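You operate a simulated robot arm through the tools that you are given. There is no shell and no other tool. Be economical: measure what you need, move in short steps, check, and stop when the job is done.

You are at the controls of a simulated robot arm. One attempt, no reset.

JOB
Knock the stuck feed loose and run the load into the floor tub.
Fine: Knock till the feed lamp is out and wait for the full lamp; yellow lever to Tub, Empty, lever back to Spout, mode switch to Off.
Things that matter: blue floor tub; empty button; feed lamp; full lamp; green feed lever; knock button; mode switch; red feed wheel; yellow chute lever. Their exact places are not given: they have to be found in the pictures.

The check looks at the end state, three seconds after you hand in, the way a careful person would. Anything else that was tipped, shoved, dropped, spilled or broken makes it a failure.

ROBOT AND FRAMES
A 5-joint arm with a three-finger gripper on a trunk, on a base that drives. Base frame: it is fixed to the floor where the robot stands at the start and does not move with it; the origin is under the middle of the robot, x ahead of it, y to its left, z up. Readings come in m, degrees, newtons and seconds.
With the tool pointing down near the work surface it reaches from about 0.34 to 0.34 m from the robot's upright axis, wherever it stands. Its first joint turns from -166.0 to 166.0 degrees. Places, roughly: empty button [0.4, 0.1, 1]; feed lamp [0.4, 0, 1.3]; full lamp [0.4, 0, 1.4]; green feed lever [0.5, -0.1, 1.5]; knock button [0.4, 0, 1]; mode switch [0.2, 0.3, 1.1]; red feed wheel [0.7, -0.4, 1.5]; yellow chute lever [0.7, -0.4, 0.7]. The tool tilts only in the upright plane through the base axis and itself; it spins freely about its own axis. Payload 1.37 kg.
Tool frame: the origin (TCP) lies between the finger pads and is the grasp point; the fingertips stand 0.016 m ahead of it; z points along the fingers, y is the line along which they close. The gripper opens to 0.101 m. The gripper's body begins 0.082 m behind the TCP.
Orientation is told as [roll, pitch, yaw] about the base's x, y, z axes, in that order, counted from this pose: with the fingers straight down and closing along the base's y, the tool's x points along the base's -x, its y along +y and its z along -z.

CONTROLS
- The arm moves only by the tool move_arm. Its argument "motion" is a list that holds one entry, the list of rows, each a list of 7 numbers: the closure, from 0 (fully open) to 1 (shut), then the shift along the tool's x, y, z in m, then the turn, a rotation vector about the tool's x, y, z in degrees. In form: [[[fingers, dx, dy, dz, ax, ay, az], ...]]. A call has 1 to 20 rows; each row is the pose to reach, as a shift and turn from the pose commanded when the call began, along the tool's axes at that moment. Each row takes 0.2 s and may step no farther than 0.05 m and 8.6 degrees from the row before; otherwise, or with a gripper value out of range, the whole call is refused. Where a pose cannot be reached the arm comes as near as it can. A force on the tool above 40 N (or 10 N above the force at the start of the call, whichever is more), or a blocked arm, ends the call early, and 0.2 s more pass. Each finger travels about 0.045 m/s and halts on what it meets, pressing with about 24 N; the grip force reading is that of the motor and also rises with nothing between the fingers. The clock runs only during rows and for 0.2 s after the last one: add rows that repeat a pose to give the fingers time. It gives the time, the measured TCP pose, the force on the tool (base axes), the opening and the grip force at its end, in the units of the frame above (readings bear some noise), with the torque about the TCP (base axes, N m) and any sound that the robot's microphone picked up.
- Cameras (640 x 400 px; columns grow to the right, rows downward): "scene" is now at [0.0145, 0.1479, 1.5068]; the picture's right is [-0.34, -0.94, 0.00], its down [-0.68, 0.25, -0.69] and it looks along [0.65, -0.24, -0.72] (base axes); focal length 214 px, centre (320, 200). "wrist" rides on the gripper at [0.072, 0.02, -0.104] in the tool frame; the picture's right is [-0.26, 0.96, 0.00], its down [-0.76, -0.21, -0.62] and it looks along [-0.60, -0.16, 0.78] (tool axes); focal length 265 px, centre (320, 200).
- grab_frame(camera): a new picture of that camera. No time passes.
- raise_lower(by): slides the trunk up (or, below 0, down) by that many m; the arm and the scene camera ride with it, the base frame stays. It gives what a move gives, with no picture.
- drive_base(legs): drives the robot by 1 to 6 legs, each [ahead, left, turn to the left] in m, m and degrees, along the robot's own axes; the way and the turn of a leg run together, so that a leg with both is an arc; at most 1.5 m and 180 degrees a leg. The arm and the cameras ride along, it lands a little off, and it stops where it bumps. It gives what a move gives.
- turn_head(pan, tilt): turns the head with the scene camera to pan (to the left, within 155 degrees either way) and tilt (down, from -29 to 69), counted from straight ahead of the robot. It gives what a move gives.
- pixel_to_xyz(camera, pixels): for up to 12 pixels [column, row] of the newest picture of that camera ("zoom" is the newest enlarged one), the place [x, y, z] in the base frame of the surface seen there, good to about 0.002 m. No time passes.
- close_up(camera, box): a new picture of the part [left, top, right, bottom] of that camera's present view, enlarged. No time passes.
- sign_off(): hands the job in; it is judged then, once.

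Keep the steps short. Do not move on a guess: measure, check each grasp and each placing, and mend mistakes. In all there are 80 turns and 52 pictures (those below and enlarged ones count). Leave the gripper open and the arm clear of the work at the hand-in unless told otherwise, and finish with a single line.

The tools are called after "Request:" as a command line: name --argument value ..., lists and objects as JSON in quotes. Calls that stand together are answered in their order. move_arm: Moves the arm, as the interface text tells. Its arguments: {"type":"object","properties":{"motion":{"type":"array","items":{"type":"array","items":{"type":"array","items":{"type":"number"}}}}},"required":["motion"]} The other tools are called the same way: raise_lower (by) slides the trunk up or down; drive_base (legs) drives the base; turn_head (pan, tilt) turns the head that bears the scene camera; grab_frame (camera) takes a picture; pixel_to_xyz (camera, pixels) gives the place of the surface under pixels of a picture; close_up (camera, box) takes an enlarged picture of a part of a camera's view; sign_off () hands the job in.

At the start:

```text
clock: 0.0
tcp_pos: [0.4066, -0.155, 1.2135]
orientation: [-0.1, 0.0, -0.1]
wrist_force: [0.3, 0.1, -0.1]
ft_torque: [-0.01, -0.02, -0.01]
finger_gap: 0.1007
grasp_force: 0.0
trunk travel left (down, up): [-0.45, 0.14]
robot x, y, heading: [-0.0003, 0.0001, 0.2]
head pan, tilt: [-20.1, 46.4]
```

scene: 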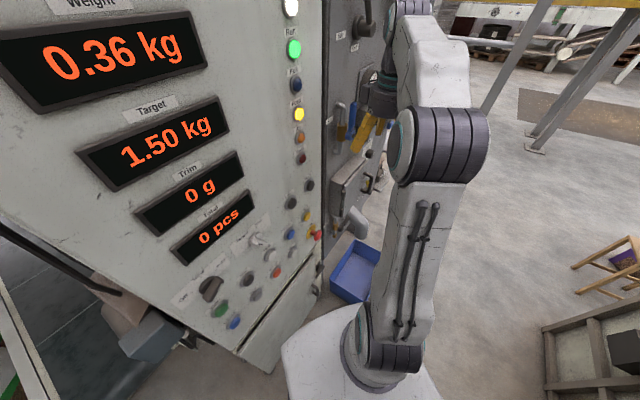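
wrist: 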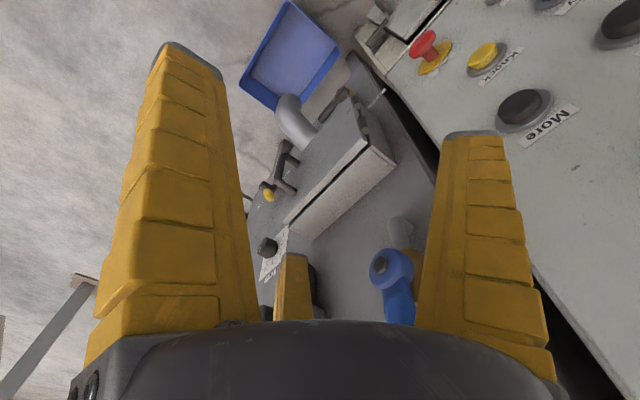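

The panel is left of the arm, with lamps near column 295 and buttons in the lower rows. I'll enlarge both areas to read the labels.

Request:
close_up --camera "scene" --box '[240, 0, 400, 100]'

Request:
close_up --camera "scene" --box '[160, 160, 400, 340]'

Request:
close_up --camera "scene" --box '[270, 80, 400, 240]'

```text
4.00 times, centred on (320, 50) of scene
```

zoom: 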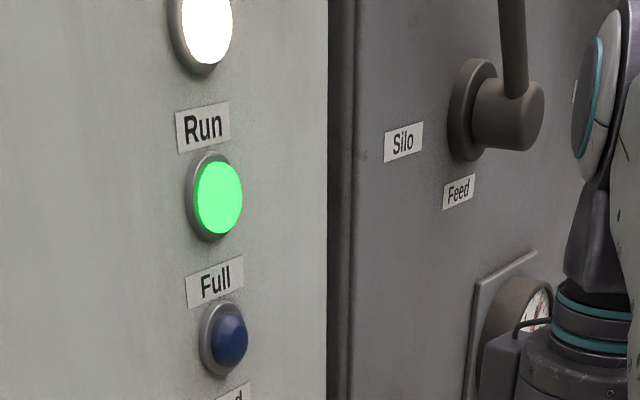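

```text
2.22 times, centred on (280, 250) of scene
```

zoom: 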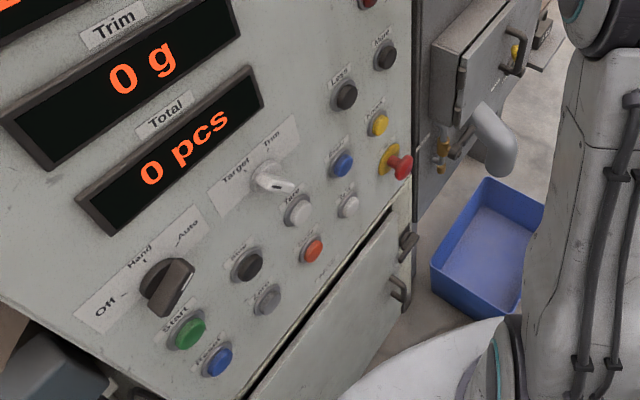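

```text
2.50 times, centred on (335, 160) of scene
```

zoom: 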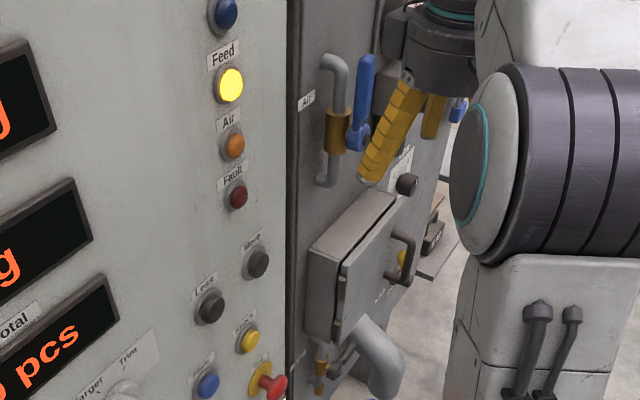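

The yellow Feed lamp is lit and the Full lamp is dark. I'll zoom in on the button block to read its labels, and look along the other face for the chute lever.

Request:
close_up --camera "scene" --box '[180, 210, 340, 310]'

Request:
pixel_to_xyz --camera "zoom" --pixels '[[40, 320], [60, 350]]'

Request:
close_up --camera "wrist" --box '[230, 60, 470, 330]'

```text
4.00 times, centred on (260, 260) of scene
```

zoom: 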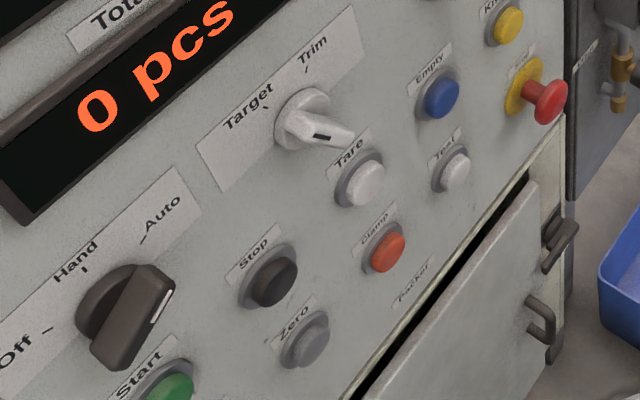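

```text
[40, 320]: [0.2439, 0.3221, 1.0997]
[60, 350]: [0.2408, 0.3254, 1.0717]
```

```text
1.48 times, centred on (350, 195) of wrist
```

zoom: 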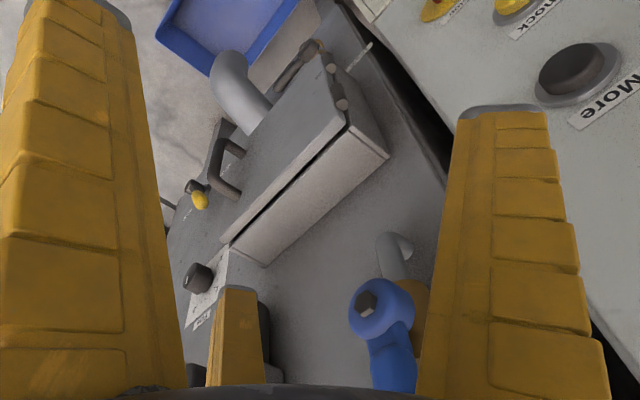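

Empty is the blue button, Knock the yellow one above the red stop. Next I'll measure these and the panel plane.

Request:
pixel_to_xyz --camera "scene" --pixels '[[307.3, 216.3], [290, 234.3], [280, 260], [237, 265], [216, 286], [299, 114], [262, 180], [160, 300], [318, 235], [283, 204], [355, 275], [300, 267]]'

Request:
pixel_to_xyz --camera "wrist" --pixels '[[482, 54], [522, 107], [420, 45], [268, 190], [295, 125], [268, 247], [340, 130], [335, 100]]'

Request:
turn_head --pan -45 --tilt 45

Request:
grab_frame --camera "scene"

```text
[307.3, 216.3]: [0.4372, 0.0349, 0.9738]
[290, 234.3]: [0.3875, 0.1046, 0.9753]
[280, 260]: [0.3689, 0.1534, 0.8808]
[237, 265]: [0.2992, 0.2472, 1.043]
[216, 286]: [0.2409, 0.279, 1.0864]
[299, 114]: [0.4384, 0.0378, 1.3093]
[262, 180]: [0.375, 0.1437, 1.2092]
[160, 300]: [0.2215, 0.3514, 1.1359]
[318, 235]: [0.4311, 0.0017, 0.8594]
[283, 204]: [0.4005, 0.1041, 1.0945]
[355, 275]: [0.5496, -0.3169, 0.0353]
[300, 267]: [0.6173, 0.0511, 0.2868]
```

```text
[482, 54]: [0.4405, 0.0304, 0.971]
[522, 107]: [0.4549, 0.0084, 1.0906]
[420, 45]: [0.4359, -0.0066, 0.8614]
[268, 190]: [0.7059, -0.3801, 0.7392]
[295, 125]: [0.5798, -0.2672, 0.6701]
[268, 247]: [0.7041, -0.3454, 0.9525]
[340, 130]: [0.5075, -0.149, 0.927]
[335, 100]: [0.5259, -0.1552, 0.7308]
```

```text
clock: 0.9
tcp_pos: [0.4065, -0.1549, 1.2131]
orientation: [0.0, 0.0, 0.0]
wrist_force: [-0.8, 0.4, 0.7]
ft_torque: [-0.05, 0.01, 0.02]
finger_gap: 0.1006
grasp_force: 0.0
trunk travel left (down, up): [-0.45, 0.14]
robot x, y, heading: [-0.0005, -0.0023, -0.1]
head pan, tilt: [-45.0, 45.0]
```

```text
44 pictures are left
```

scene: 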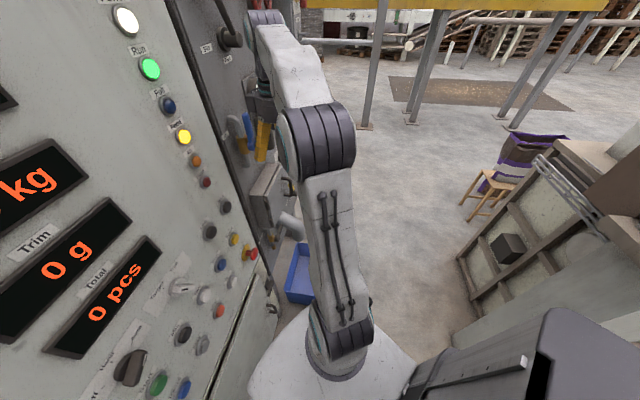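

I'll measure where the arm's base sits, and points on the second face, to learn its direction.

Request:
pixel_to_xyz --camera "scene" --pixels '[[340, 365], [300, 370], [370, 370], [215, 80], [235, 180], [205, 40], [229, 40], [223, 10], [262, 195], [290, 190], [275, 255], [340, 337]]'

Request:
close_up --camera "scene" --box '[200, 0, 360, 100]'

Request:
close_up --camera "scene" --box '[200, 150, 360, 250]'

```text
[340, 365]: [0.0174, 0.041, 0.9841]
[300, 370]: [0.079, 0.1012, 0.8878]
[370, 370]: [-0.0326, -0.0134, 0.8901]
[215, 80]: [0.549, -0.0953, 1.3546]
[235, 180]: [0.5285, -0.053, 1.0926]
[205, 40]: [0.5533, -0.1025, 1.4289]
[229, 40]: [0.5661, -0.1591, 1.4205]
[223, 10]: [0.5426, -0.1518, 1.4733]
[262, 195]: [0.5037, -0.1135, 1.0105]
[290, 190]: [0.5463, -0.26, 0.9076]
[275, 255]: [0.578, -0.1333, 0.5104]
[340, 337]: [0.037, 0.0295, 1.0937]
```

```text
4.00 times, centred on (280, 50) of scene
```

zoom: 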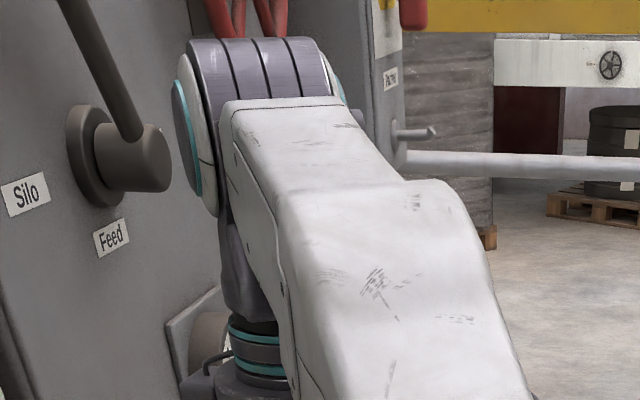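

```text
4.00 times, centred on (280, 200) of scene
```

zoom: 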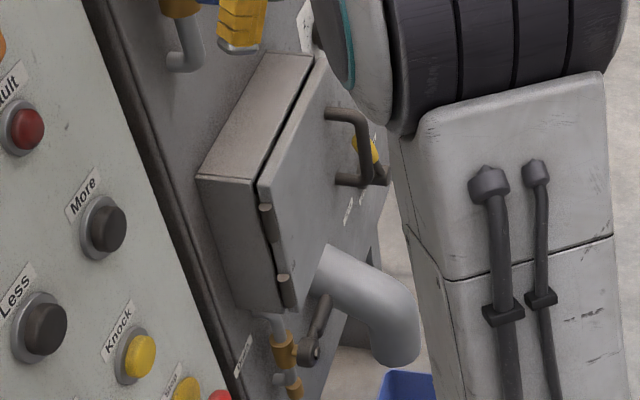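

The arm's axis is near the origin and both faces face me at about 30–36° heading. To press Knock squarely I must shift about 0.28 m to the right, so I'll measure obstacles on that side first.

Request:
pixel_to_xyz --camera "scene" --pixels '[[490, 380], [560, 380], [450, 345], [470, 270], [520, 310], [310, 250], [300, 300], [270, 370], [400, 370], [620, 150]]'

Request:
turn_head --pan -95 --tilt 50

Request:
grab_frame --camera "scene"

```text
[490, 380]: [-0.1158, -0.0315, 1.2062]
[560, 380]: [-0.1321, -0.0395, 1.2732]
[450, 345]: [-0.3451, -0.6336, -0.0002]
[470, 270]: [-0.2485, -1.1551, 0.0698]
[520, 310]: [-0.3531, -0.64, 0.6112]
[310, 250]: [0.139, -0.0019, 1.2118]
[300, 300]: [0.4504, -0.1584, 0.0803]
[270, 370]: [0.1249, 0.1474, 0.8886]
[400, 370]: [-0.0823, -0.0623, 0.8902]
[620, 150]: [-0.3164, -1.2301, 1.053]
```

```text
clock: 2.1
tcp_pos: [0.4067, -0.1537, 1.2128]
orientation: [0.0, 0.0, 0.0]
wrist_force: [0.5, 0.2, 0.5]
ft_torque: [-0.02, 0.01, -0.04]
finger_gap: 0.1006
grasp_force: 0.1
trunk travel left (down, up): [-0.45, 0.14]
robot x, y, heading: [-0.0004, -0.0034, -0.0]
head pan, tilt: [-95.0, 50.0]
```

```text
41 pictures are left
```

scene: 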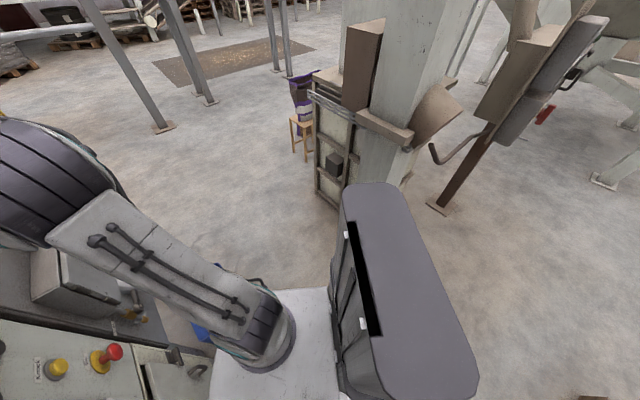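

The dark box is my own trunk; a column stands near (-0.35, -0.64), and the tub near (0.45, -0.16). I'll look straight down at the right to see the base's footprint.

Request:
turn_head --pan -60 --tilt 69

Request:
grab_frame --camera "scene"

```text
clock: 3.1
tcp_pos: [0.4068, -0.1546, 1.2129]
orientation: [0.0, 0.1, 0.0]
wrist_force: [0.3, 0.3, 0.6]
ft_torque: [0.02, 0.0, 0.03]
finger_gap: 0.1007
grasp_force: 0.1
trunk travel left (down, up): [-0.45, 0.14]
robot x, y, heading: [0.0006, -0.0035, -0.1]
head pan, tilt: [-60.0, 68.8]
```

```text
40 pictures are left
```

scene: 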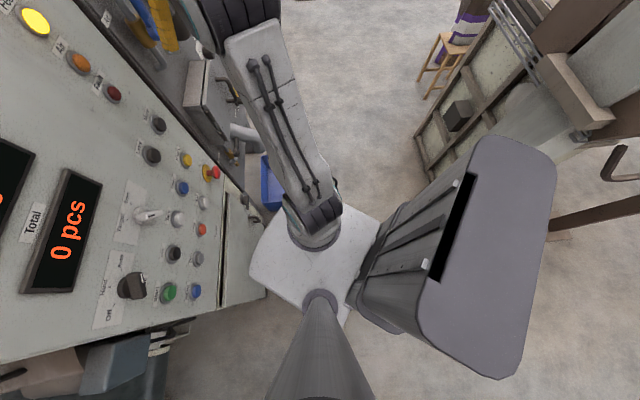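

I'll measure the right-hand obstacles more exactly before I drive.

Request:
pixel_to_xyz --camera "scene" --pixels '[[425, 175], [470, 130], [540, 130], [610, 90], [560, 238], [600, 215], [535, 165], [400, 315], [270, 170], [265, 205], [313, 245], [255, 250]]'

```text
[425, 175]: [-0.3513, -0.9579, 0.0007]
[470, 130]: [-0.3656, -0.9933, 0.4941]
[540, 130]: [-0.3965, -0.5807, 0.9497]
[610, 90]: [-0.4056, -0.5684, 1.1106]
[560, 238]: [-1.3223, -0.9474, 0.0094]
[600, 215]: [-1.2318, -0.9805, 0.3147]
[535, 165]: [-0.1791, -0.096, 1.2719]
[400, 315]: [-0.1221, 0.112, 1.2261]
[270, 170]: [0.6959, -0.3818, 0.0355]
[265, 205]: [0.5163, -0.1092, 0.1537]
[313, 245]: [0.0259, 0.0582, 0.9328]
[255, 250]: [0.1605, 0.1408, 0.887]
```

The column at (-0.4, -0.57) leaves enough room. I'll drive 0.26 m right and 0.03 m ahead, so that the arm axis faces Knock squarely.

Request:
drive_base --legs '[[0.03, -0.26, 0]]'

Request:
turn_head --pan 10 --tilt 35

Request:
grab_frame --camera "scene"

```text
clock: 4.9
tcp_pos: [0.4365, -0.4115, 1.2127]
orientation: [-0.1, 0.0, 0.1]
wrist_force: [0.0, -0.3, -0.5]
ft_torque: [-0.03, 0.0, -0.04]
finger_gap: 0.1008
grasp_force: 0.1
trunk travel left (down, up): [-0.45, 0.14]
robot x, y, heading: [0.0322, -0.2568, 0.1]
head pan, tilt: [-60.0, 68.8]
```

```text
clock: 6.3
tcp_pos: [0.4362, -0.4117, 1.2118]
orientation: [-0.1, 0.0, 0.2]
wrist_force: [0.8, -0.2, -0.7]
ft_torque: [0.01, -0.04, 0.01]
finger_gap: 0.1006
grasp_force: 0.1
trunk travel left (down, up): [-0.45, 0.14]
robot x, y, heading: [0.0279, -0.2579, 0.2]
head pan, tilt: [10.0, 35.0]
```

```text
39 pictures are left
```

scene: 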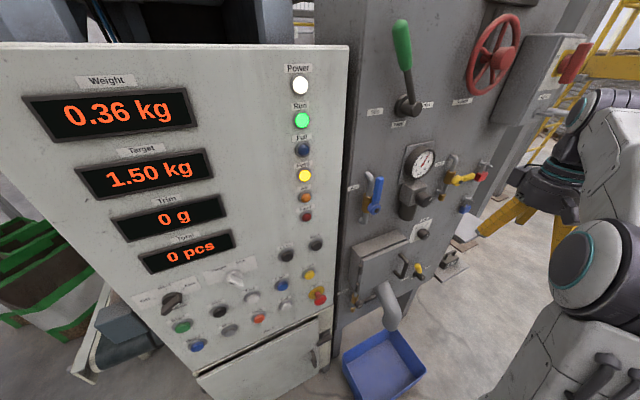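

Now a clear overview. I'll zoom in on the valve face around (420, 250) and (440, 130).

Request:
close_up --camera "scene" --box '[340, 210, 500, 310]'

Request:
pixel_to_xyz --camera "zoom" --pixels '[[310, 240], [285, 215], [340, 100], [200, 60], [130, 300], [215, 340]]'

Request:
close_up --camera "scene" --box '[340, 0, 500, 100]'

Request:
close_up --camera "scene" --box '[340, 120, 500, 220]'

```text
4.00 times, centred on (420, 260) of scene
```

zoom: 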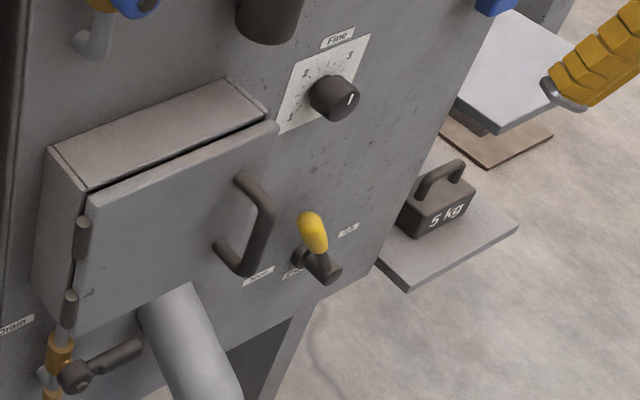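

```text
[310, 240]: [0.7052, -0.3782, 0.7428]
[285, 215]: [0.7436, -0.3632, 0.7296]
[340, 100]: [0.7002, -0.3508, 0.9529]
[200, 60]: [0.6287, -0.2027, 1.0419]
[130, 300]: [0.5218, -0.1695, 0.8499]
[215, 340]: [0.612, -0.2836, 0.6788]
```

```text
4.00 times, centred on (420, 50) of scene
```

zoom: 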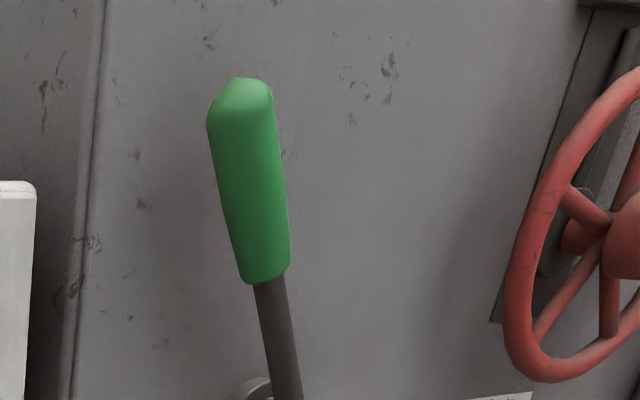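

```text
4.00 times, centred on (420, 170) of scene
```

zoom: 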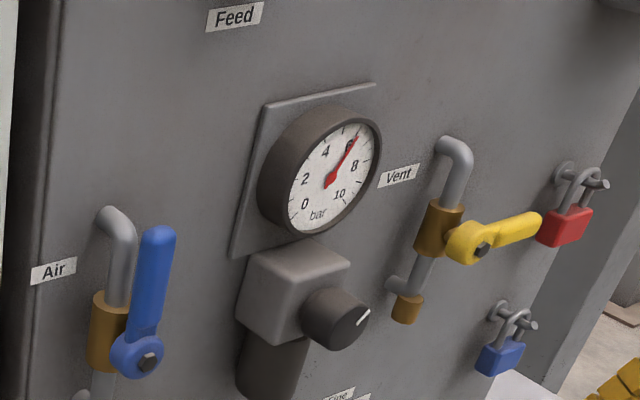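

The tool points down, and I must swing it to heading 35°. I'll close the fingers, pull in to radius 0.37 m and swing at this height.

Request:
move_arm --motion '[[[1, 0.032, 0.012, 0, 0, 0, 0], [1, 0.0486, 0.0582, 0, 0, 0, -4.4], [1, 0.0394, 0.1038, 0, 0, 0, -8.8], [1, 0.036, 0.1501, 0, 0, 0, -13.2], [1, 0.0385, 0.1965, 0, 0, 0, -17.6], [1, 0.0467, 0.2423, 0, 0, 0, -22], [1, 0.0606, 0.2866, 0, 0, 0, -26.4], [1, 0.0799, 0.3288, 0, 0, 0, -30.8], [1, 0.1044, 0.3683, 0, 0, 0, -35.4], [1, 0.1044, 0.3683, 0, 0, 0, -35.4]]]'

```text
clock: 8.6
tcp_pos: [0.3327, -0.0417, 1.2122]
orientation: [0.0, -0.1, 35.5]
wrist_force: [-0.1, -0.2, 0.1]
ft_torque: [0.04, 0.01, -0.01]
finger_gap: 0.0
grasp_force: 24.1
trunk travel left (down, up): [-0.45, 0.14]
robot x, y, heading: [0.0272, -0.2556, -0.1]
head pan, tilt: [10.0, 35.0]
```

Swing done. Now I tilt the tool up to horizontal in 11 rows, letting the TCP go out slightly to radius 0.41 m.

Request:
move_arm --motion '[[[1, -0.004, 0, 0, 0, -8.2, 0], [1, -0.008, 0, 0, 0, -16.4, 0], [1, -0.012, 0, 0, 0, -24.6, 0], [1, -0.016, 0, 0, 0, -32.8, 0], [1, -0.02, 0, 0, 0, -41, 0], [1, -0.024, 0, 0, 0, -49.2, 0], [1, -0.028, 0, 0, 0, -57.4, 0], [1, -0.032, 0, 0, 0, -65.6, 0], [1, -0.036, 0, 0, 0, -73.8, 0], [1, -0.04, 0, 0, 0, -82, 0], [1, -0.04, 0, 0, 0, -90, 0], [1, -0.04, 0, 0, 0, -90, 0]]]'

Request:
grab_frame --camera "wrist"

```text
clock: 11.2
tcp_pos: [0.4058, -0.0292, 1.2462]
orientation: [-153.7, -90.1, -170.6]
wrist_force: [-0.1, 0.7, 0.4]
ft_torque: [-0.02, 0.03, -0.01]
finger_gap: 0.0
grasp_force: 24.1
out of reach, approached as far as the arm can: row 2, 3, 4, 5, 6, 7, 8, 9, 10, 11, 12
trunk travel left (down, up): [-0.45, 0.14]
robot x, y, heading: [0.0332, -0.2554, -0.1]
head pan, tilt: [10.0, 35.0]
```

```text
35 pictures are left
```

wrist: 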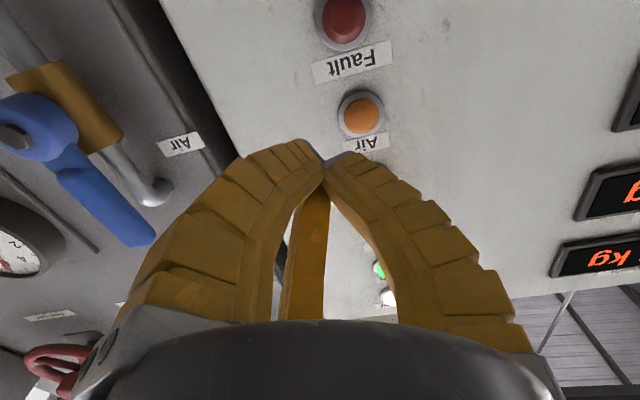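

The tool is horizontal at heading ≈35.7°, 6 cm short of the button plane and 3 cm to the right of Knock. I'll lower the trunk by 0.273 m to Knock's height.

Request:
raise_lower --by -0.273

Request:
move_arm --motion '[[[1, 0, 0.015, 0, 0, 0, 0], [1, 0, 0.03, 0, 0, 0, 0], [1, 0, 0.03, 0, 0, 0, 0]]]'

Request:
grab_frame --camera "wrist"

```text
clock: 13.9
tcp_pos: [0.407, -0.0288, 0.9737]
orientation: [-53.0, -90.1, 88.6]
wrist_force: [0.2, 0.3, 0.0]
ft_torque: [-0.04, 0.02, 0.04]
finger_gap: 0.0
grasp_force: 23.9
trunk travel left (down, up): [-0.177, 0.413]
robot x, y, heading: [0.0316, -0.258, 0.1]
head pan, tilt: [10.0, 35.0]
```

```text
clock: 14.7
tcp_pos: [0.4062, -0.0297, 0.9732]
orientation: [-44.5, -90.0, 80.0]
wrist_force: [-0.5, -0.2, 0.4]
ft_torque: [0.0, -0.03, -0.02]
finger_gap: 0.0
grasp_force: 23.7
out of reach, approached as far as the arm can: row 1, 2, 3
trunk travel left (down, up): [-0.177, 0.413]
robot x, y, heading: [0.0296, -0.2577, 0.2]
head pan, tilt: [10.0, 35.0]
```

```text
34 pictures are left
```

wrist: 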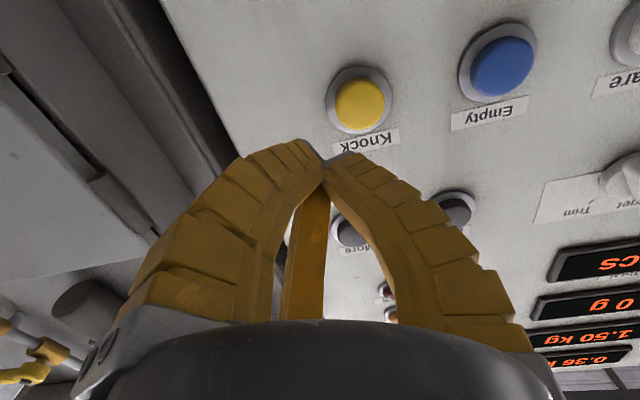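

The heading is kept but the arm can't shift sideways at a fixed heading, so the base must do it. I'll drive (-0.018, +0.025), which is 3 cm along the panel.

Request:
drive_base --legs '[[-0.018, 0.026, 0]]'

Request:
grab_frame --camera "wrist"

Request:
pixel_to_xyz --camera "wrist" --pixels '[[330, 100], [300, 115], [420, 60], [240, 60]]'

```text
clock: 15.6
tcp_pos: [0.3883, -0.002, 0.9735]
orientation: [-23.3, -90.0, 59.0]
wrist_force: [1.0, -0.7, 0.6]
ft_torque: [0.03, -0.01, 0.01]
finger_gap: 0.0001
grasp_force: 24.0
trunk travel left (down, up): [-0.177, 0.413]
robot x, y, heading: [0.0108, -0.2288, 0.2]
head pan, tilt: [10.0, 35.0]
```

```text
33 pictures are left
```

wrist: 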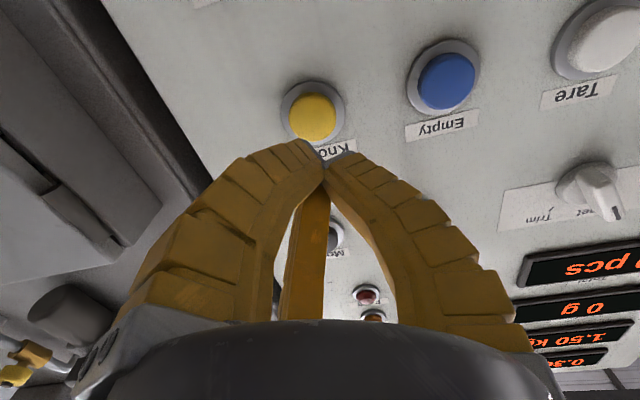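

```text
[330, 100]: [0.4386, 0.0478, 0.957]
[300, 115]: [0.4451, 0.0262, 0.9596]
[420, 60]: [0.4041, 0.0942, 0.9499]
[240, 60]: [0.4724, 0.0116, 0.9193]
```

I'll measure the Knock cap (313, 118) and Empty cap (447, 80) exactly.

Request:
pixel_to_xyz --camera "wrist" --pixels '[[313, 118], [305, 118], [322, 118], [313, 105], [313, 132], [447, 80], [447, 68], [447, 92], [280, 80], [380, 70]]'

```text
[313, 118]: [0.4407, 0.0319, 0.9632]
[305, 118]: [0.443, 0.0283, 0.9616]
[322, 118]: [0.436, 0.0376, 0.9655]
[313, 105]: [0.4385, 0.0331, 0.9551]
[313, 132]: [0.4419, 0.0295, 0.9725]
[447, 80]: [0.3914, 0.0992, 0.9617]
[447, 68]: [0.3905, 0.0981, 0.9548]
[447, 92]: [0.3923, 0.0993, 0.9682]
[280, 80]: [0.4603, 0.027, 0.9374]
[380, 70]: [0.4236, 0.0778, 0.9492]
```

Knock's cap centre is at about (0.440, 0.032, 0.966), 6.2 cm ahead of the TCP and within 3 mm sideways. I'll come up to 1 cm short, 6 mm lower, then press slowly and back off.

Request:
move_arm --motion '[[[1, 0.006, 0, 0.02, 0, 0, 0], [1, 0.006, 0, 0.036, 0, 0, 0], [1, 0.006, 0, 0.042, 0, 0, 0], [1, 0.006, 0, 0.046, 0, 0, 0], [1, 0.006, 0, 0.05, 0, 0, 0], [1, 0.006, 0, 0.053, 0, 0, 0], [1, 0.006, 0, 0.056, 0, 0, 0]]]'

Request:
turn_head --pan 25 --tilt 10

Request:
grab_frame --camera "scene"

```text
clock: 17.2
tcp_pos: [0.4331, 0.0281, 0.9676]
orientation: [-13.6, -90.0, 49.3]
wrist_force: [-1.9, -2.2, -1.0]
ft_torque: [-0.03, 0.02, -0.01]
finger_gap: 0.0059
grasp_force: 27.8
trunk travel left (down, up): [-0.177, 0.413]
robot x, y, heading: [0.0103, -0.2309, 0.0]
head pan, tilt: [10.0, 35.0]
heard: click
```

```text
clock: 18.1
tcp_pos: [0.4329, 0.0299, 0.9678]
orientation: [-55.7, -90.0, 91.4]
wrist_force: [-3.1, -2.5, -1.0]
ft_torque: [-0.01, 0.05, 0.02]
finger_gap: 0.0061
grasp_force: 28.0
trunk travel left (down, up): [-0.177, 0.413]
robot x, y, heading: [0.0121, -0.2287, 0.2]
head pan, tilt: [25.0, 10.0]
```

```text
32 pictures are left
```

scene: 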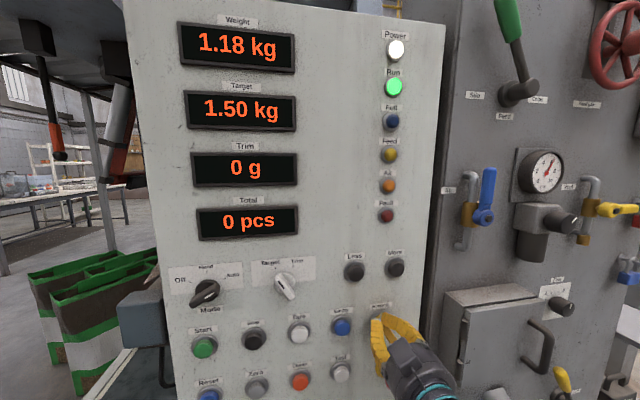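

A click: the Feed lamp is out and the weight climbs (1.18 kg). I'll back off Knock and wait for the Full lamp.

Request:
move_arm --motion '[[[1, 0, 0, -0.03, 0, 0, 0], [1, 0, 0, -0.06, 0, 0, 0], [1, 0, 0, -0.06, 0, 0, 0], [1, 0, 0, -0.06, 0, 0, 0], [1, 0, 0, -0.06, 0, 0, 0], [1, 0, 0, -0.06, 0, 0, 0], [1, 0, 0, -0.06, 0, 0, 0], [1, 0, 0, -0.06, 0, 0, 0], [1, 0, 0, -0.06, 0, 0, 0], [1, 0, 0, -0.06, 0, 0, 0]]]'

Request:
grab_frame --camera "scene"

```text
clock: 20.3
tcp_pos: [0.3876, -0.0027, 0.9714]
orientation: [-8.9, -90.0, 44.6]
wrist_force: [0.2, -0.5, 0.0]
ft_torque: [0.02, -0.02, -0.03]
finger_gap: 0.0001
grasp_force: 27.7
out of reach, approached as far as the arm can: row 2, 3, 4, 5, 6, 7, 8, 9, 10
trunk travel left (down, up): [-0.177, 0.413]
robot x, y, heading: [0.0099, -0.231, 0.1]
head pan, tilt: [25.0, 10.0]
```

```text
31 pictures are left
```

scene: 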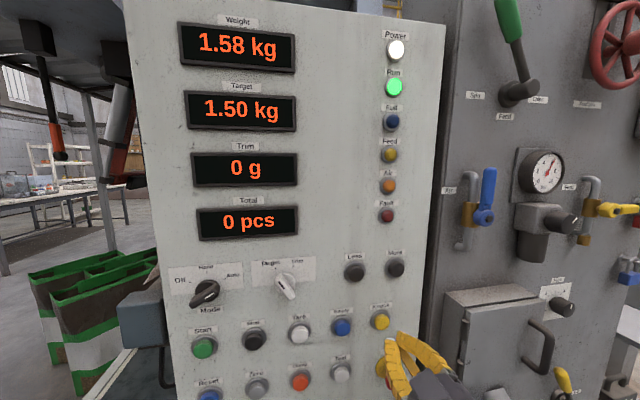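

Weight 1.58 kg, Full not lit yet. While it settles I'll look at the chute lever.

Request:
turn_head --pan -20 --tilt 35

Request:
grab_frame --camera "scene"

```text
clock: 21.4
tcp_pos: [0.3895, -0.003, 0.9733]
orientation: [-8.9, -89.9, 44.7]
wrist_force: [0.8, 0.5, -0.6]
ft_torque: [0.01, -0.01, -0.03]
finger_gap: 0.0
grasp_force: 28.2
trunk travel left (down, up): [-0.177, 0.413]
robot x, y, heading: [0.012, -0.2336, 0.1]
head pan, tilt: [-20.0, 35.0]
```

```text
30 pictures are left
```

scene: 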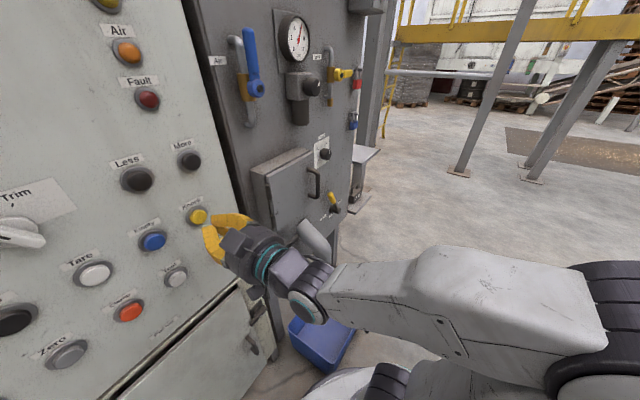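

Request:
close_up --camera "scene" --box '[302, 176, 366, 216]'

Request:
pixel_to_xyz --camera "zoom" --pixels '[[290, 160], [310, 215], [325, 262], [350, 290], [290, 290], [400, 200], [120, 100], [200, 280], [370, 225], [230, 380]]'

Request:
pixel_to_xyz --camera "scene" --pixels '[[230, 110], [270, 130], [335, 160], [345, 180], [340, 130], [260, 200], [350, 210], [365, 195]]'

```text
10.00 times, centred on (334, 196) of scene
```

zoom: 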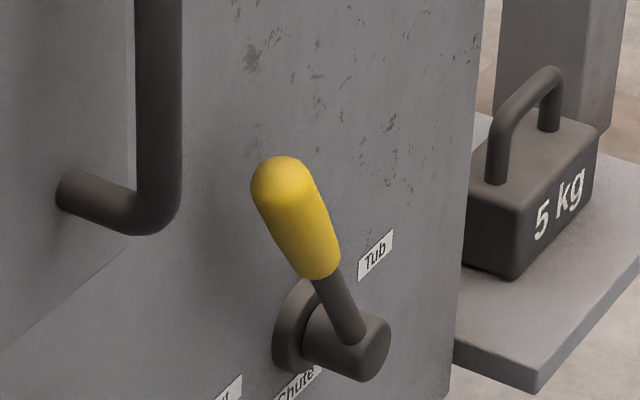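

```text
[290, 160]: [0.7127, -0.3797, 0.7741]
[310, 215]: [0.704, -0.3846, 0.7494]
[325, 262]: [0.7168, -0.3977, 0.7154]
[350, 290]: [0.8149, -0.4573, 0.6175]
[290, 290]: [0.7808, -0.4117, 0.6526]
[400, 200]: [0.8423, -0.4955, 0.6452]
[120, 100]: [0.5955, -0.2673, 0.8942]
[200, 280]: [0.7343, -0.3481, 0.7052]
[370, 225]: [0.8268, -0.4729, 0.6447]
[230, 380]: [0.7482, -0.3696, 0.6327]
```

```text
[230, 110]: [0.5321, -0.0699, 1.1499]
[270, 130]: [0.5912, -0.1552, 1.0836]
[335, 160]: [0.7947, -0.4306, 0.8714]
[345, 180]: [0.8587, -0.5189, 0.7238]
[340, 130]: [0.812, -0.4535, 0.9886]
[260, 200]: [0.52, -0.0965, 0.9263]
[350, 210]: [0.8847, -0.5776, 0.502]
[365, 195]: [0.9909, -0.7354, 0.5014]
```

The cabinet face runs parallel to the panel (heading ≈36°). I'll measure more on the hub, labels and grip from the same close-up.

Request:
pixel_to_xyz --camera "zoom" --pixels '[[372, 345], [345, 350], [330, 335], [345, 310], [335, 285], [285, 350], [375, 255], [300, 380], [235, 390], [280, 185], [300, 200], [315, 255]]'

Request:
turn_head --pan 30 --tilt 5

Request:
grab_frame --camera "scene"

```text
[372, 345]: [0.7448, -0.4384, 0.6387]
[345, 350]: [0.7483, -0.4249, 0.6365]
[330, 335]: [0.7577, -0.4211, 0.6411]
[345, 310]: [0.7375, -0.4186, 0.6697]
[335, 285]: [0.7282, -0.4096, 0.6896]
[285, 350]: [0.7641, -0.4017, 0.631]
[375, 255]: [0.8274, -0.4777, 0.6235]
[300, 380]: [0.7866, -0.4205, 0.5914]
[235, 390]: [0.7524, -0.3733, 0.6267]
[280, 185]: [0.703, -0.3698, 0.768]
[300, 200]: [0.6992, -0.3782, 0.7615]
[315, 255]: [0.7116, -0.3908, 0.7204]
```

```text
clock: 22.6
tcp_pos: [0.3881, -0.0031, 0.9735]
orientation: [-9.9, -89.9, 45.7]
wrist_force: [0.4, 0.1, 0.4]
ft_torque: [-0.04, 0.0, 0.01]
finger_gap: 0.0
grasp_force: 27.9
trunk travel left (down, up): [-0.177, 0.413]
robot x, y, heading: [0.0091, -0.2317, 0.3]
head pan, tilt: [30.0, 5.0]
```

```text
28 pictures are left
```

scene: 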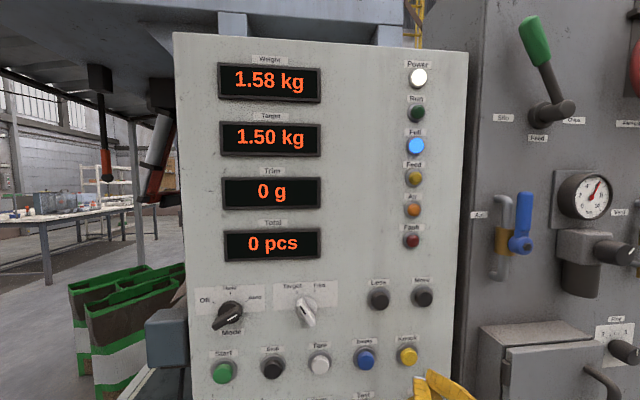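

The Full lamp is lit and Run is off. Next comes the lever: pivot near (0.736, -0.43, 0.645), grip leaning about 28° left towards Spout. I need to know where the hatch handle stands beside it.

Request:
turn_head --pan -20 --tilt 40

Request:
close_up --camera "scene" --box '[260, 110, 388, 190]'

Request:
pixel_to_xyz --camera "zoom" --pixels '[[270, 200], [300, 240], [320, 200], [320, 100], [240, 300], [370, 290]]'

```text
clock: 23.7
tcp_pos: [0.3883, -0.0036, 0.9732]
orientation: [-9.6, -89.9, 45.4]
wrist_force: [-0.3, -0.2, -0.1]
ft_torque: [0.0, 0.0, -0.02]
finger_gap: 0.0
grasp_force: 27.9
trunk travel left (down, up): [-0.177, 0.413]
robot x, y, heading: [0.012, -0.2283, 0.0]
head pan, tilt: [-20.0, 40.0]
```

```text
5.00 times, centred on (324, 150) of scene
```

zoom: 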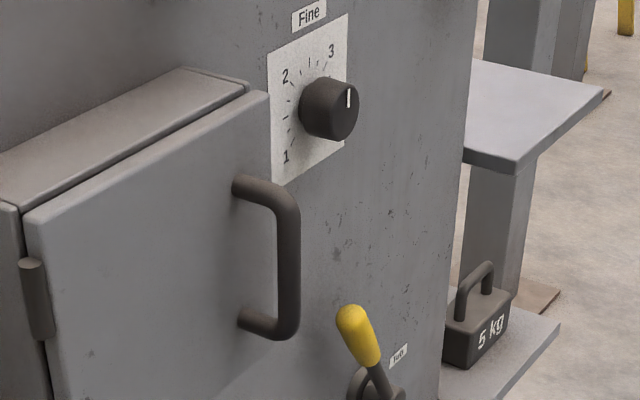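

```text
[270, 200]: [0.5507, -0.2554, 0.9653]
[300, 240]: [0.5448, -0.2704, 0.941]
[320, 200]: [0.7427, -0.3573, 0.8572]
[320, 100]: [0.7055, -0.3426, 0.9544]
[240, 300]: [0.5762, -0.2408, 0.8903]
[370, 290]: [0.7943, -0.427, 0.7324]
```

The handle is 16 cm left of the lever, so the hand fits. To face the lever the robot must go to about (0.32, -0.70), so I'll check the floor there, mainly the tub's corners.

Request:
turn_head --pan -40 --tilt 60

Request:
grab_frame --camera "scene"

```text
clock: 24.6
tcp_pos: [0.3883, -0.0024, 0.9722]
orientation: [-9.2, -89.9, 45.1]
wrist_force: [0.1, 0.2, 0.7]
ft_torque: [0.0, -0.01, 0.0]
finger_gap: 0.0
grasp_force: 28.4
trunk travel left (down, up): [-0.177, 0.413]
robot x, y, heading: [0.0099, -0.2326, 0.2]
head pan, tilt: [-40.0, 60.0]
```

```text
26 pictures are left
```

scene: 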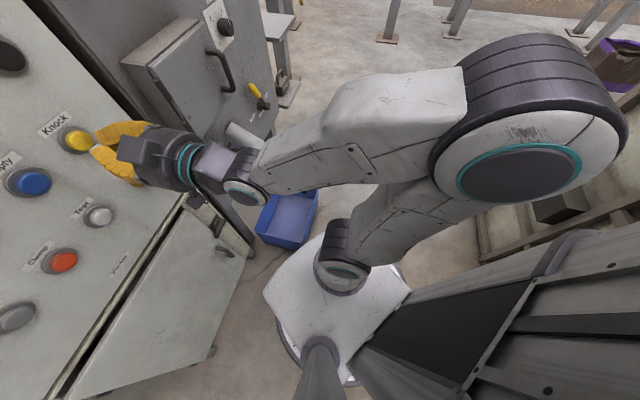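

The elbow folds backward to the right. I'll measure it, the tub corners, the base's edge and the structure behind.

Request:
pixel_to_xyz --camera "scene" --pixels '[[540, 160], [620, 130], [285, 340], [345, 384], [257, 235], [293, 249], [316, 193], [262, 205], [345, 275], [480, 260], [440, 215], [545, 210]]'

```text
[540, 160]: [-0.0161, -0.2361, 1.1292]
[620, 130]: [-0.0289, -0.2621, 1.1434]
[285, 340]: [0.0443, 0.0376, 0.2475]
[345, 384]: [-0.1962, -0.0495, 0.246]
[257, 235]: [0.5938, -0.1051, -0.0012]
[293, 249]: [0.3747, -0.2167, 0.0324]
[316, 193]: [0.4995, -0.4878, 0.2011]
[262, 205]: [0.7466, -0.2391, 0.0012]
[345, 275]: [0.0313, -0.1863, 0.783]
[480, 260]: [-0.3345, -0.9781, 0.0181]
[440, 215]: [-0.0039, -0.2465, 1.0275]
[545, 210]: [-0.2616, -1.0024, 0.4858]
```

My base radius is about 0.28 m and the tub's near-right corner is near (0.50, -0.49). I'll go around it: right first, then ahead to about (0.36, -0.80), to reach the lever slightly from the right.

Request:
drive_base --legs '[[0.06, -0.25, 0], [0.06, -0.32, 0], [0.232, 0, 0]]'

Request:
turn_head --pan 35 --tilt 45

Request:
grab_frame --camera "scene"

```text
clock: 29.5
tcp_pos: [0.7392, -0.5736, 0.9745]
orientation: [-15.2, -90.0, 50.9]
wrist_force: [-0.2, -0.3, 0.7]
ft_torque: [-0.03, -0.02, 0.01]
finger_gap: 0.0
grasp_force: 28.6
trunk travel left (down, up): [-0.177, 0.413]
robot x, y, heading: [0.3657, -0.802, 0.3]
head pan, tilt: [-40.0, 60.0]
```

```text
clock: 31.0
tcp_pos: [0.7398, -0.573, 0.9729]
orientation: [-11.3, -89.9, 46.9]
wrist_force: [0.4, 0.5, -0.1]
ft_torque: [-0.01, 0.04, -0.02]
finger_gap: 0.0
grasp_force: 27.9
trunk travel left (down, up): [-0.177, 0.413]
robot x, y, heading: [0.3646, -0.8047, 0.2]
head pan, tilt: [35.0, 45.0]
```

```text
25 pictures are left
```

scene: 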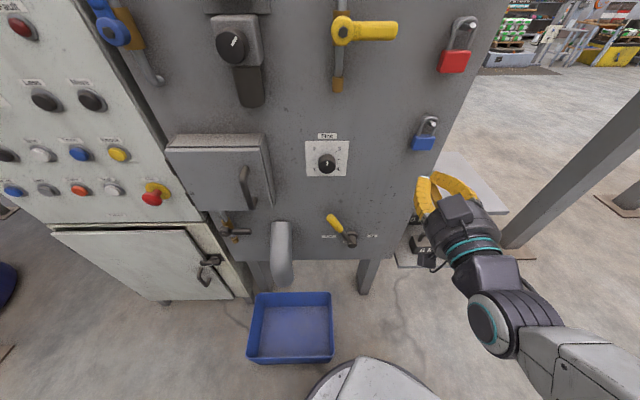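

A good frontal view: lever grip at (335, 222), hub (350, 240), labels left and right. I'll zoom in and measure.

Request:
close_up --camera "scene" --box '[302, 200, 398, 260]'

Request:
pixel_to_xyz --camera "zoom" --pixels '[[185, 110], [210, 140], [235, 185], [260, 210], [290, 240], [320, 265], [340, 270], [150, 240], [465, 240], [400, 150]]'

Request:
pixel_to_xyz --camera "scene" --pixels '[[333, 360], [331, 295], [250, 358], [370, 360], [410, 240], [397, 265], [430, 190]]'

```text
6.67 times, centred on (350, 230) of scene
```

zoom: 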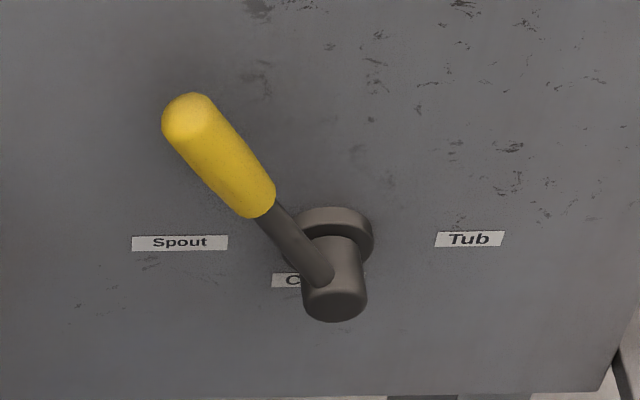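

```text
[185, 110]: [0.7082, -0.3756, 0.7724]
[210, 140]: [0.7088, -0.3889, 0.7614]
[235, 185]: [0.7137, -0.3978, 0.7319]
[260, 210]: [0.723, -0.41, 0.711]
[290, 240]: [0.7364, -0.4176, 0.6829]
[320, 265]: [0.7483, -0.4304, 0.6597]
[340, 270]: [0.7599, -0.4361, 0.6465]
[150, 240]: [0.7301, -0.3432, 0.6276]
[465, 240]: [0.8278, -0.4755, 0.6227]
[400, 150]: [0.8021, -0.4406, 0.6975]
```

```text
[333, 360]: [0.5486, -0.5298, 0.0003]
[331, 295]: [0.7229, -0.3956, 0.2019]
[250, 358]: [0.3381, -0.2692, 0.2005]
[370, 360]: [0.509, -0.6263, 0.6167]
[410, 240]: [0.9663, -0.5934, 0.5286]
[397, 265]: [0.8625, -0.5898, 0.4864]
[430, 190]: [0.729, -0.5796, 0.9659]
```

Grip at contact height 0.745 is near (0.726, -0.391), pivot at s≈0.795 along the face. I'll lower the trunk fully, swing left about 18° and half-open the fingers to straddle the grip.

Request:
raise_lower --by -0.177

Request:
move_arm --motion '[[[0.5, 0, 0, 0.005, 0, 0, 0], [0.5, 0, 0.0418, 0.0068, -6, 0, 0], [0.5, 0, 0.0852, 0.01, -12, 0, 0], [0.5, 0, 0.1277, 0.0091, -17.7, 0, 0], [0.5, 0, 0.1277, 0.0091, -17.7, 0, 0], [0.5, 0, 0.1277, 0.0091, -17.7, 0, 0]]]'

```text
clock: 33.0
tcp_pos: [0.739, -0.5746, 0.7961]
orientation: [-8.6, -89.9, 44.6]
wrist_force: [-0.2, 0.2, 0.3]
ft_torque: [-0.03, 0.02, -0.01]
finger_gap: 0.0003
grasp_force: 27.3
trunk travel left (down, up): [0.0, 0.59]
robot x, y, heading: [0.3612, -0.8036, 0.4]
head pan, tilt: [35.0, 45.0]
```

```text
clock: 34.4
tcp_pos: [0.6723, -0.4658, 0.7976]
orientation: [7.6, -89.9, 45.9]
wrist_force: [-0.7, -0.2, 0.1]
ft_torque: [0.0, 0.03, -0.01]
finger_gap: 0.0541
grasp_force: 2.7
trunk travel left (down, up): [0.0, 0.59]
robot x, y, heading: [0.3621, -0.8031, 0.3]
head pan, tilt: [35.0, 45.0]
```

Landed as planned at (0.672, -0.466, 0.798). Now down 5 cm.

Request:
move_arm --motion '[[[0.5, 0.025, 0, 0.01, 0, 0, 0], [0.5, 0.05, 0, 0.02, 0, 0, 0], [0.5, 0.05, 0, 0.02, 0, 0, 0]]]'

Request:
grab_frame --camera "wrist"

Request:
grab_frame --camera "scene"

```text
clock: 35.2
tcp_pos: [0.6844, -0.4494, 0.747]
orientation: [13.0, -89.9, 40.5]
wrist_force: [0.8, -0.4, 0.6]
ft_torque: [0.02, 0.0, 0.02]
finger_gap: 0.0545
grasp_force: 2.5
trunk travel left (down, up): [0.0, 0.59]
robot x, y, heading: [0.3666, -0.8005, 0.3]
head pan, tilt: [35.0, 45.0]
```

```text
23 pictures are left
```

wrist: 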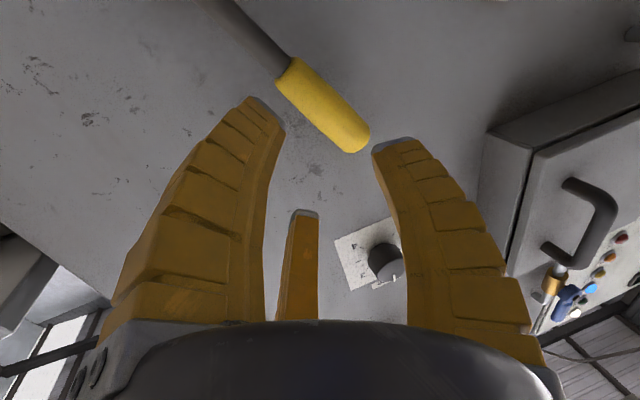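

```text
22 pictures are left
```

scene: 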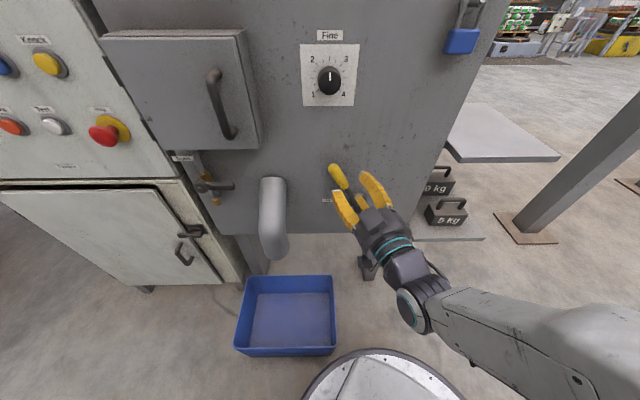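

The grip lies centred between the fingers, 7 cm ahead. I'll advance 6.2 cm in short rows.

Request:
move_arm --motion '[[[0.5, 0, 0, 0.02, 0, 0, 0], [0.5, 0, 0, 0.035, 0, 0, 0], [0.5, 0, 0, 0.045, 0, 0, 0], [0.5, 0, 0, 0.055, 0, 0, 0], [0.5, 0, 0, 0.062, 0, 0, 0], [0.5, 0, 0, 0.062, 0, 0, 0]]]'

Request:
grab_frame --camera "wrist"

```text
clock: 36.4
tcp_pos: [0.7198, -0.4081, 0.7497]
orientation: [-138.9, -89.5, -168.1]
wrist_force: [-11.8, -28.4, 3.9]
ft_torque: [-0.93, -0.65, 0.41]
finger_gap: 0.0545
grasp_force: 20.4
trunk travel left (down, up): [0.0, 0.59]
robot x, y, heading: [0.3654, -0.8048, -0.0]
head pan, tilt: [35.0, 45.0]
stopped in row 5: the force on the tool passed its limit at 46 N (the readings are from after the stop); the commanded pose is now the measured one
```

```text
21 pictures are left
```

wrist: 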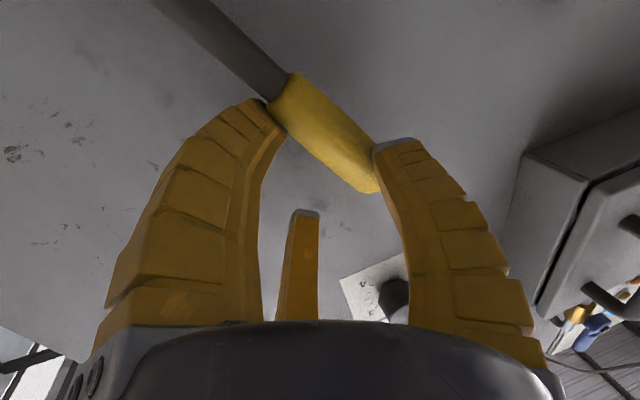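

The fingers touched the grip (force 46 N), since it leans across the gap. I'll back off 3 cm, open wider and spin the hand to match the lever's lean.

Request:
move_arm --motion '[[[0.3, 0, 0, -0.015, 0, 0, 0], [0.3, 0, 0, -0.03, 0, 0, 0], [0.25, 0, 0, -0.03, 0, 0, -8], [0.25, 0, 0, -0.03, 0, 0, -16], [0.25, 0, 0, -0.03, 0, 0, -24], [0.25, 0, 0, -0.03, 0, 0, -24]]]'

Request:
grab_frame --camera "wrist"

Request:
close_up --camera "scene" --box '[296, 140, 424, 220]'

Request:
pixel_to_xyz --camera "wrist" --pixels '[[320, 110], [350, 140], [300, 90], [320, 140]]'

```text
clock: 37.8
tcp_pos: [0.7033, -0.4292, 0.7478]
orientation: [-90.4, -65.8, 143.4]
wrist_force: [0.5, 0.2, 0.0]
ft_torque: [0.0, 0.02, -0.02]
finger_gap: 0.0782
grasp_force: 2.4
trunk travel left (down, up): [0.0, 0.59]
robot x, y, heading: [0.3634, -0.8048, 0.1]
head pan, tilt: [35.0, 45.0]
```

```text
20 pictures are left
```

wrist: 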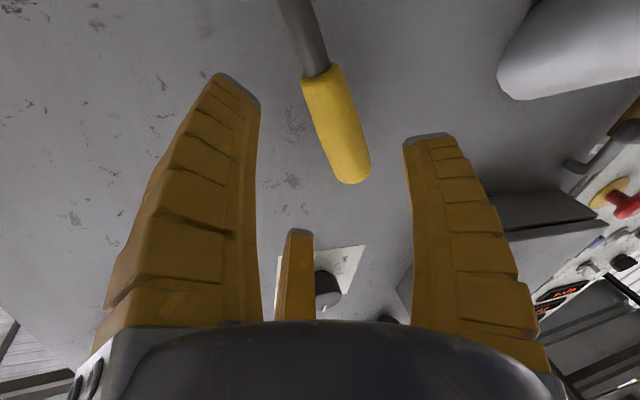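

```text
5.00 times, centred on (360, 180) of scene
```

zoom: 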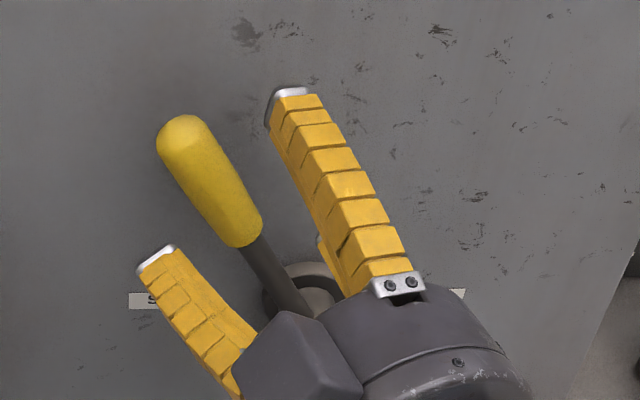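

```text
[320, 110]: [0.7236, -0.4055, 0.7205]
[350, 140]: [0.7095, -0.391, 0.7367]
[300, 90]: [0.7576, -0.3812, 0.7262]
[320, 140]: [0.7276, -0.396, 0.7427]
```

Now the grip lies parallel and centred between the fingers and the lever is still at Spout. I'll advance 3.6 cm.

Request:
move_arm --motion '[[[0.25, 0, 0, 0.012, 0, 0, 0], [0.25, 0, 0, 0.024, 0, 0, 0], [0.25, 0, 0, 0.03, 0, 0, 0], [0.25, 0, 0, 0.036, 0, 0, 0], [0.25, 0, 0, 0.036, 0, 0, 0]]]'

Request:
grab_frame --camera "wrist"

```text
clock: 39.0
tcp_pos: [0.7248, -0.4002, 0.7476]
orientation: [-90.2, -66.0, 143.2]
wrist_force: [0.3, -0.2, 0.2]
ft_torque: [0.03, 0.02, -0.01]
finger_gap: 0.0779
grasp_force: 2.3
trunk travel left (down, up): [0.0, 0.59]
robot x, y, heading: [0.3613, -0.7994, 0.2]
head pan, tilt: [35.0, 45.0]
```

```text
18 pictures are left
```

wrist: 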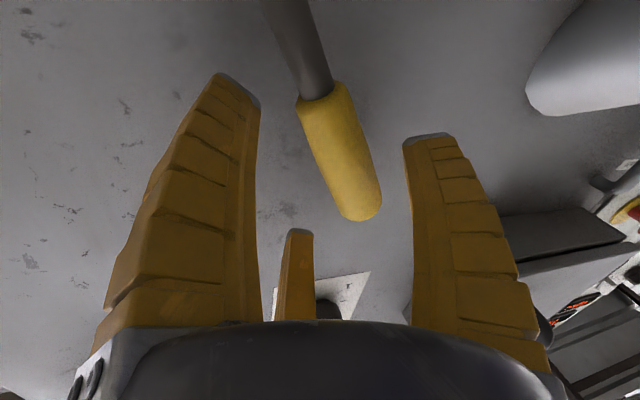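

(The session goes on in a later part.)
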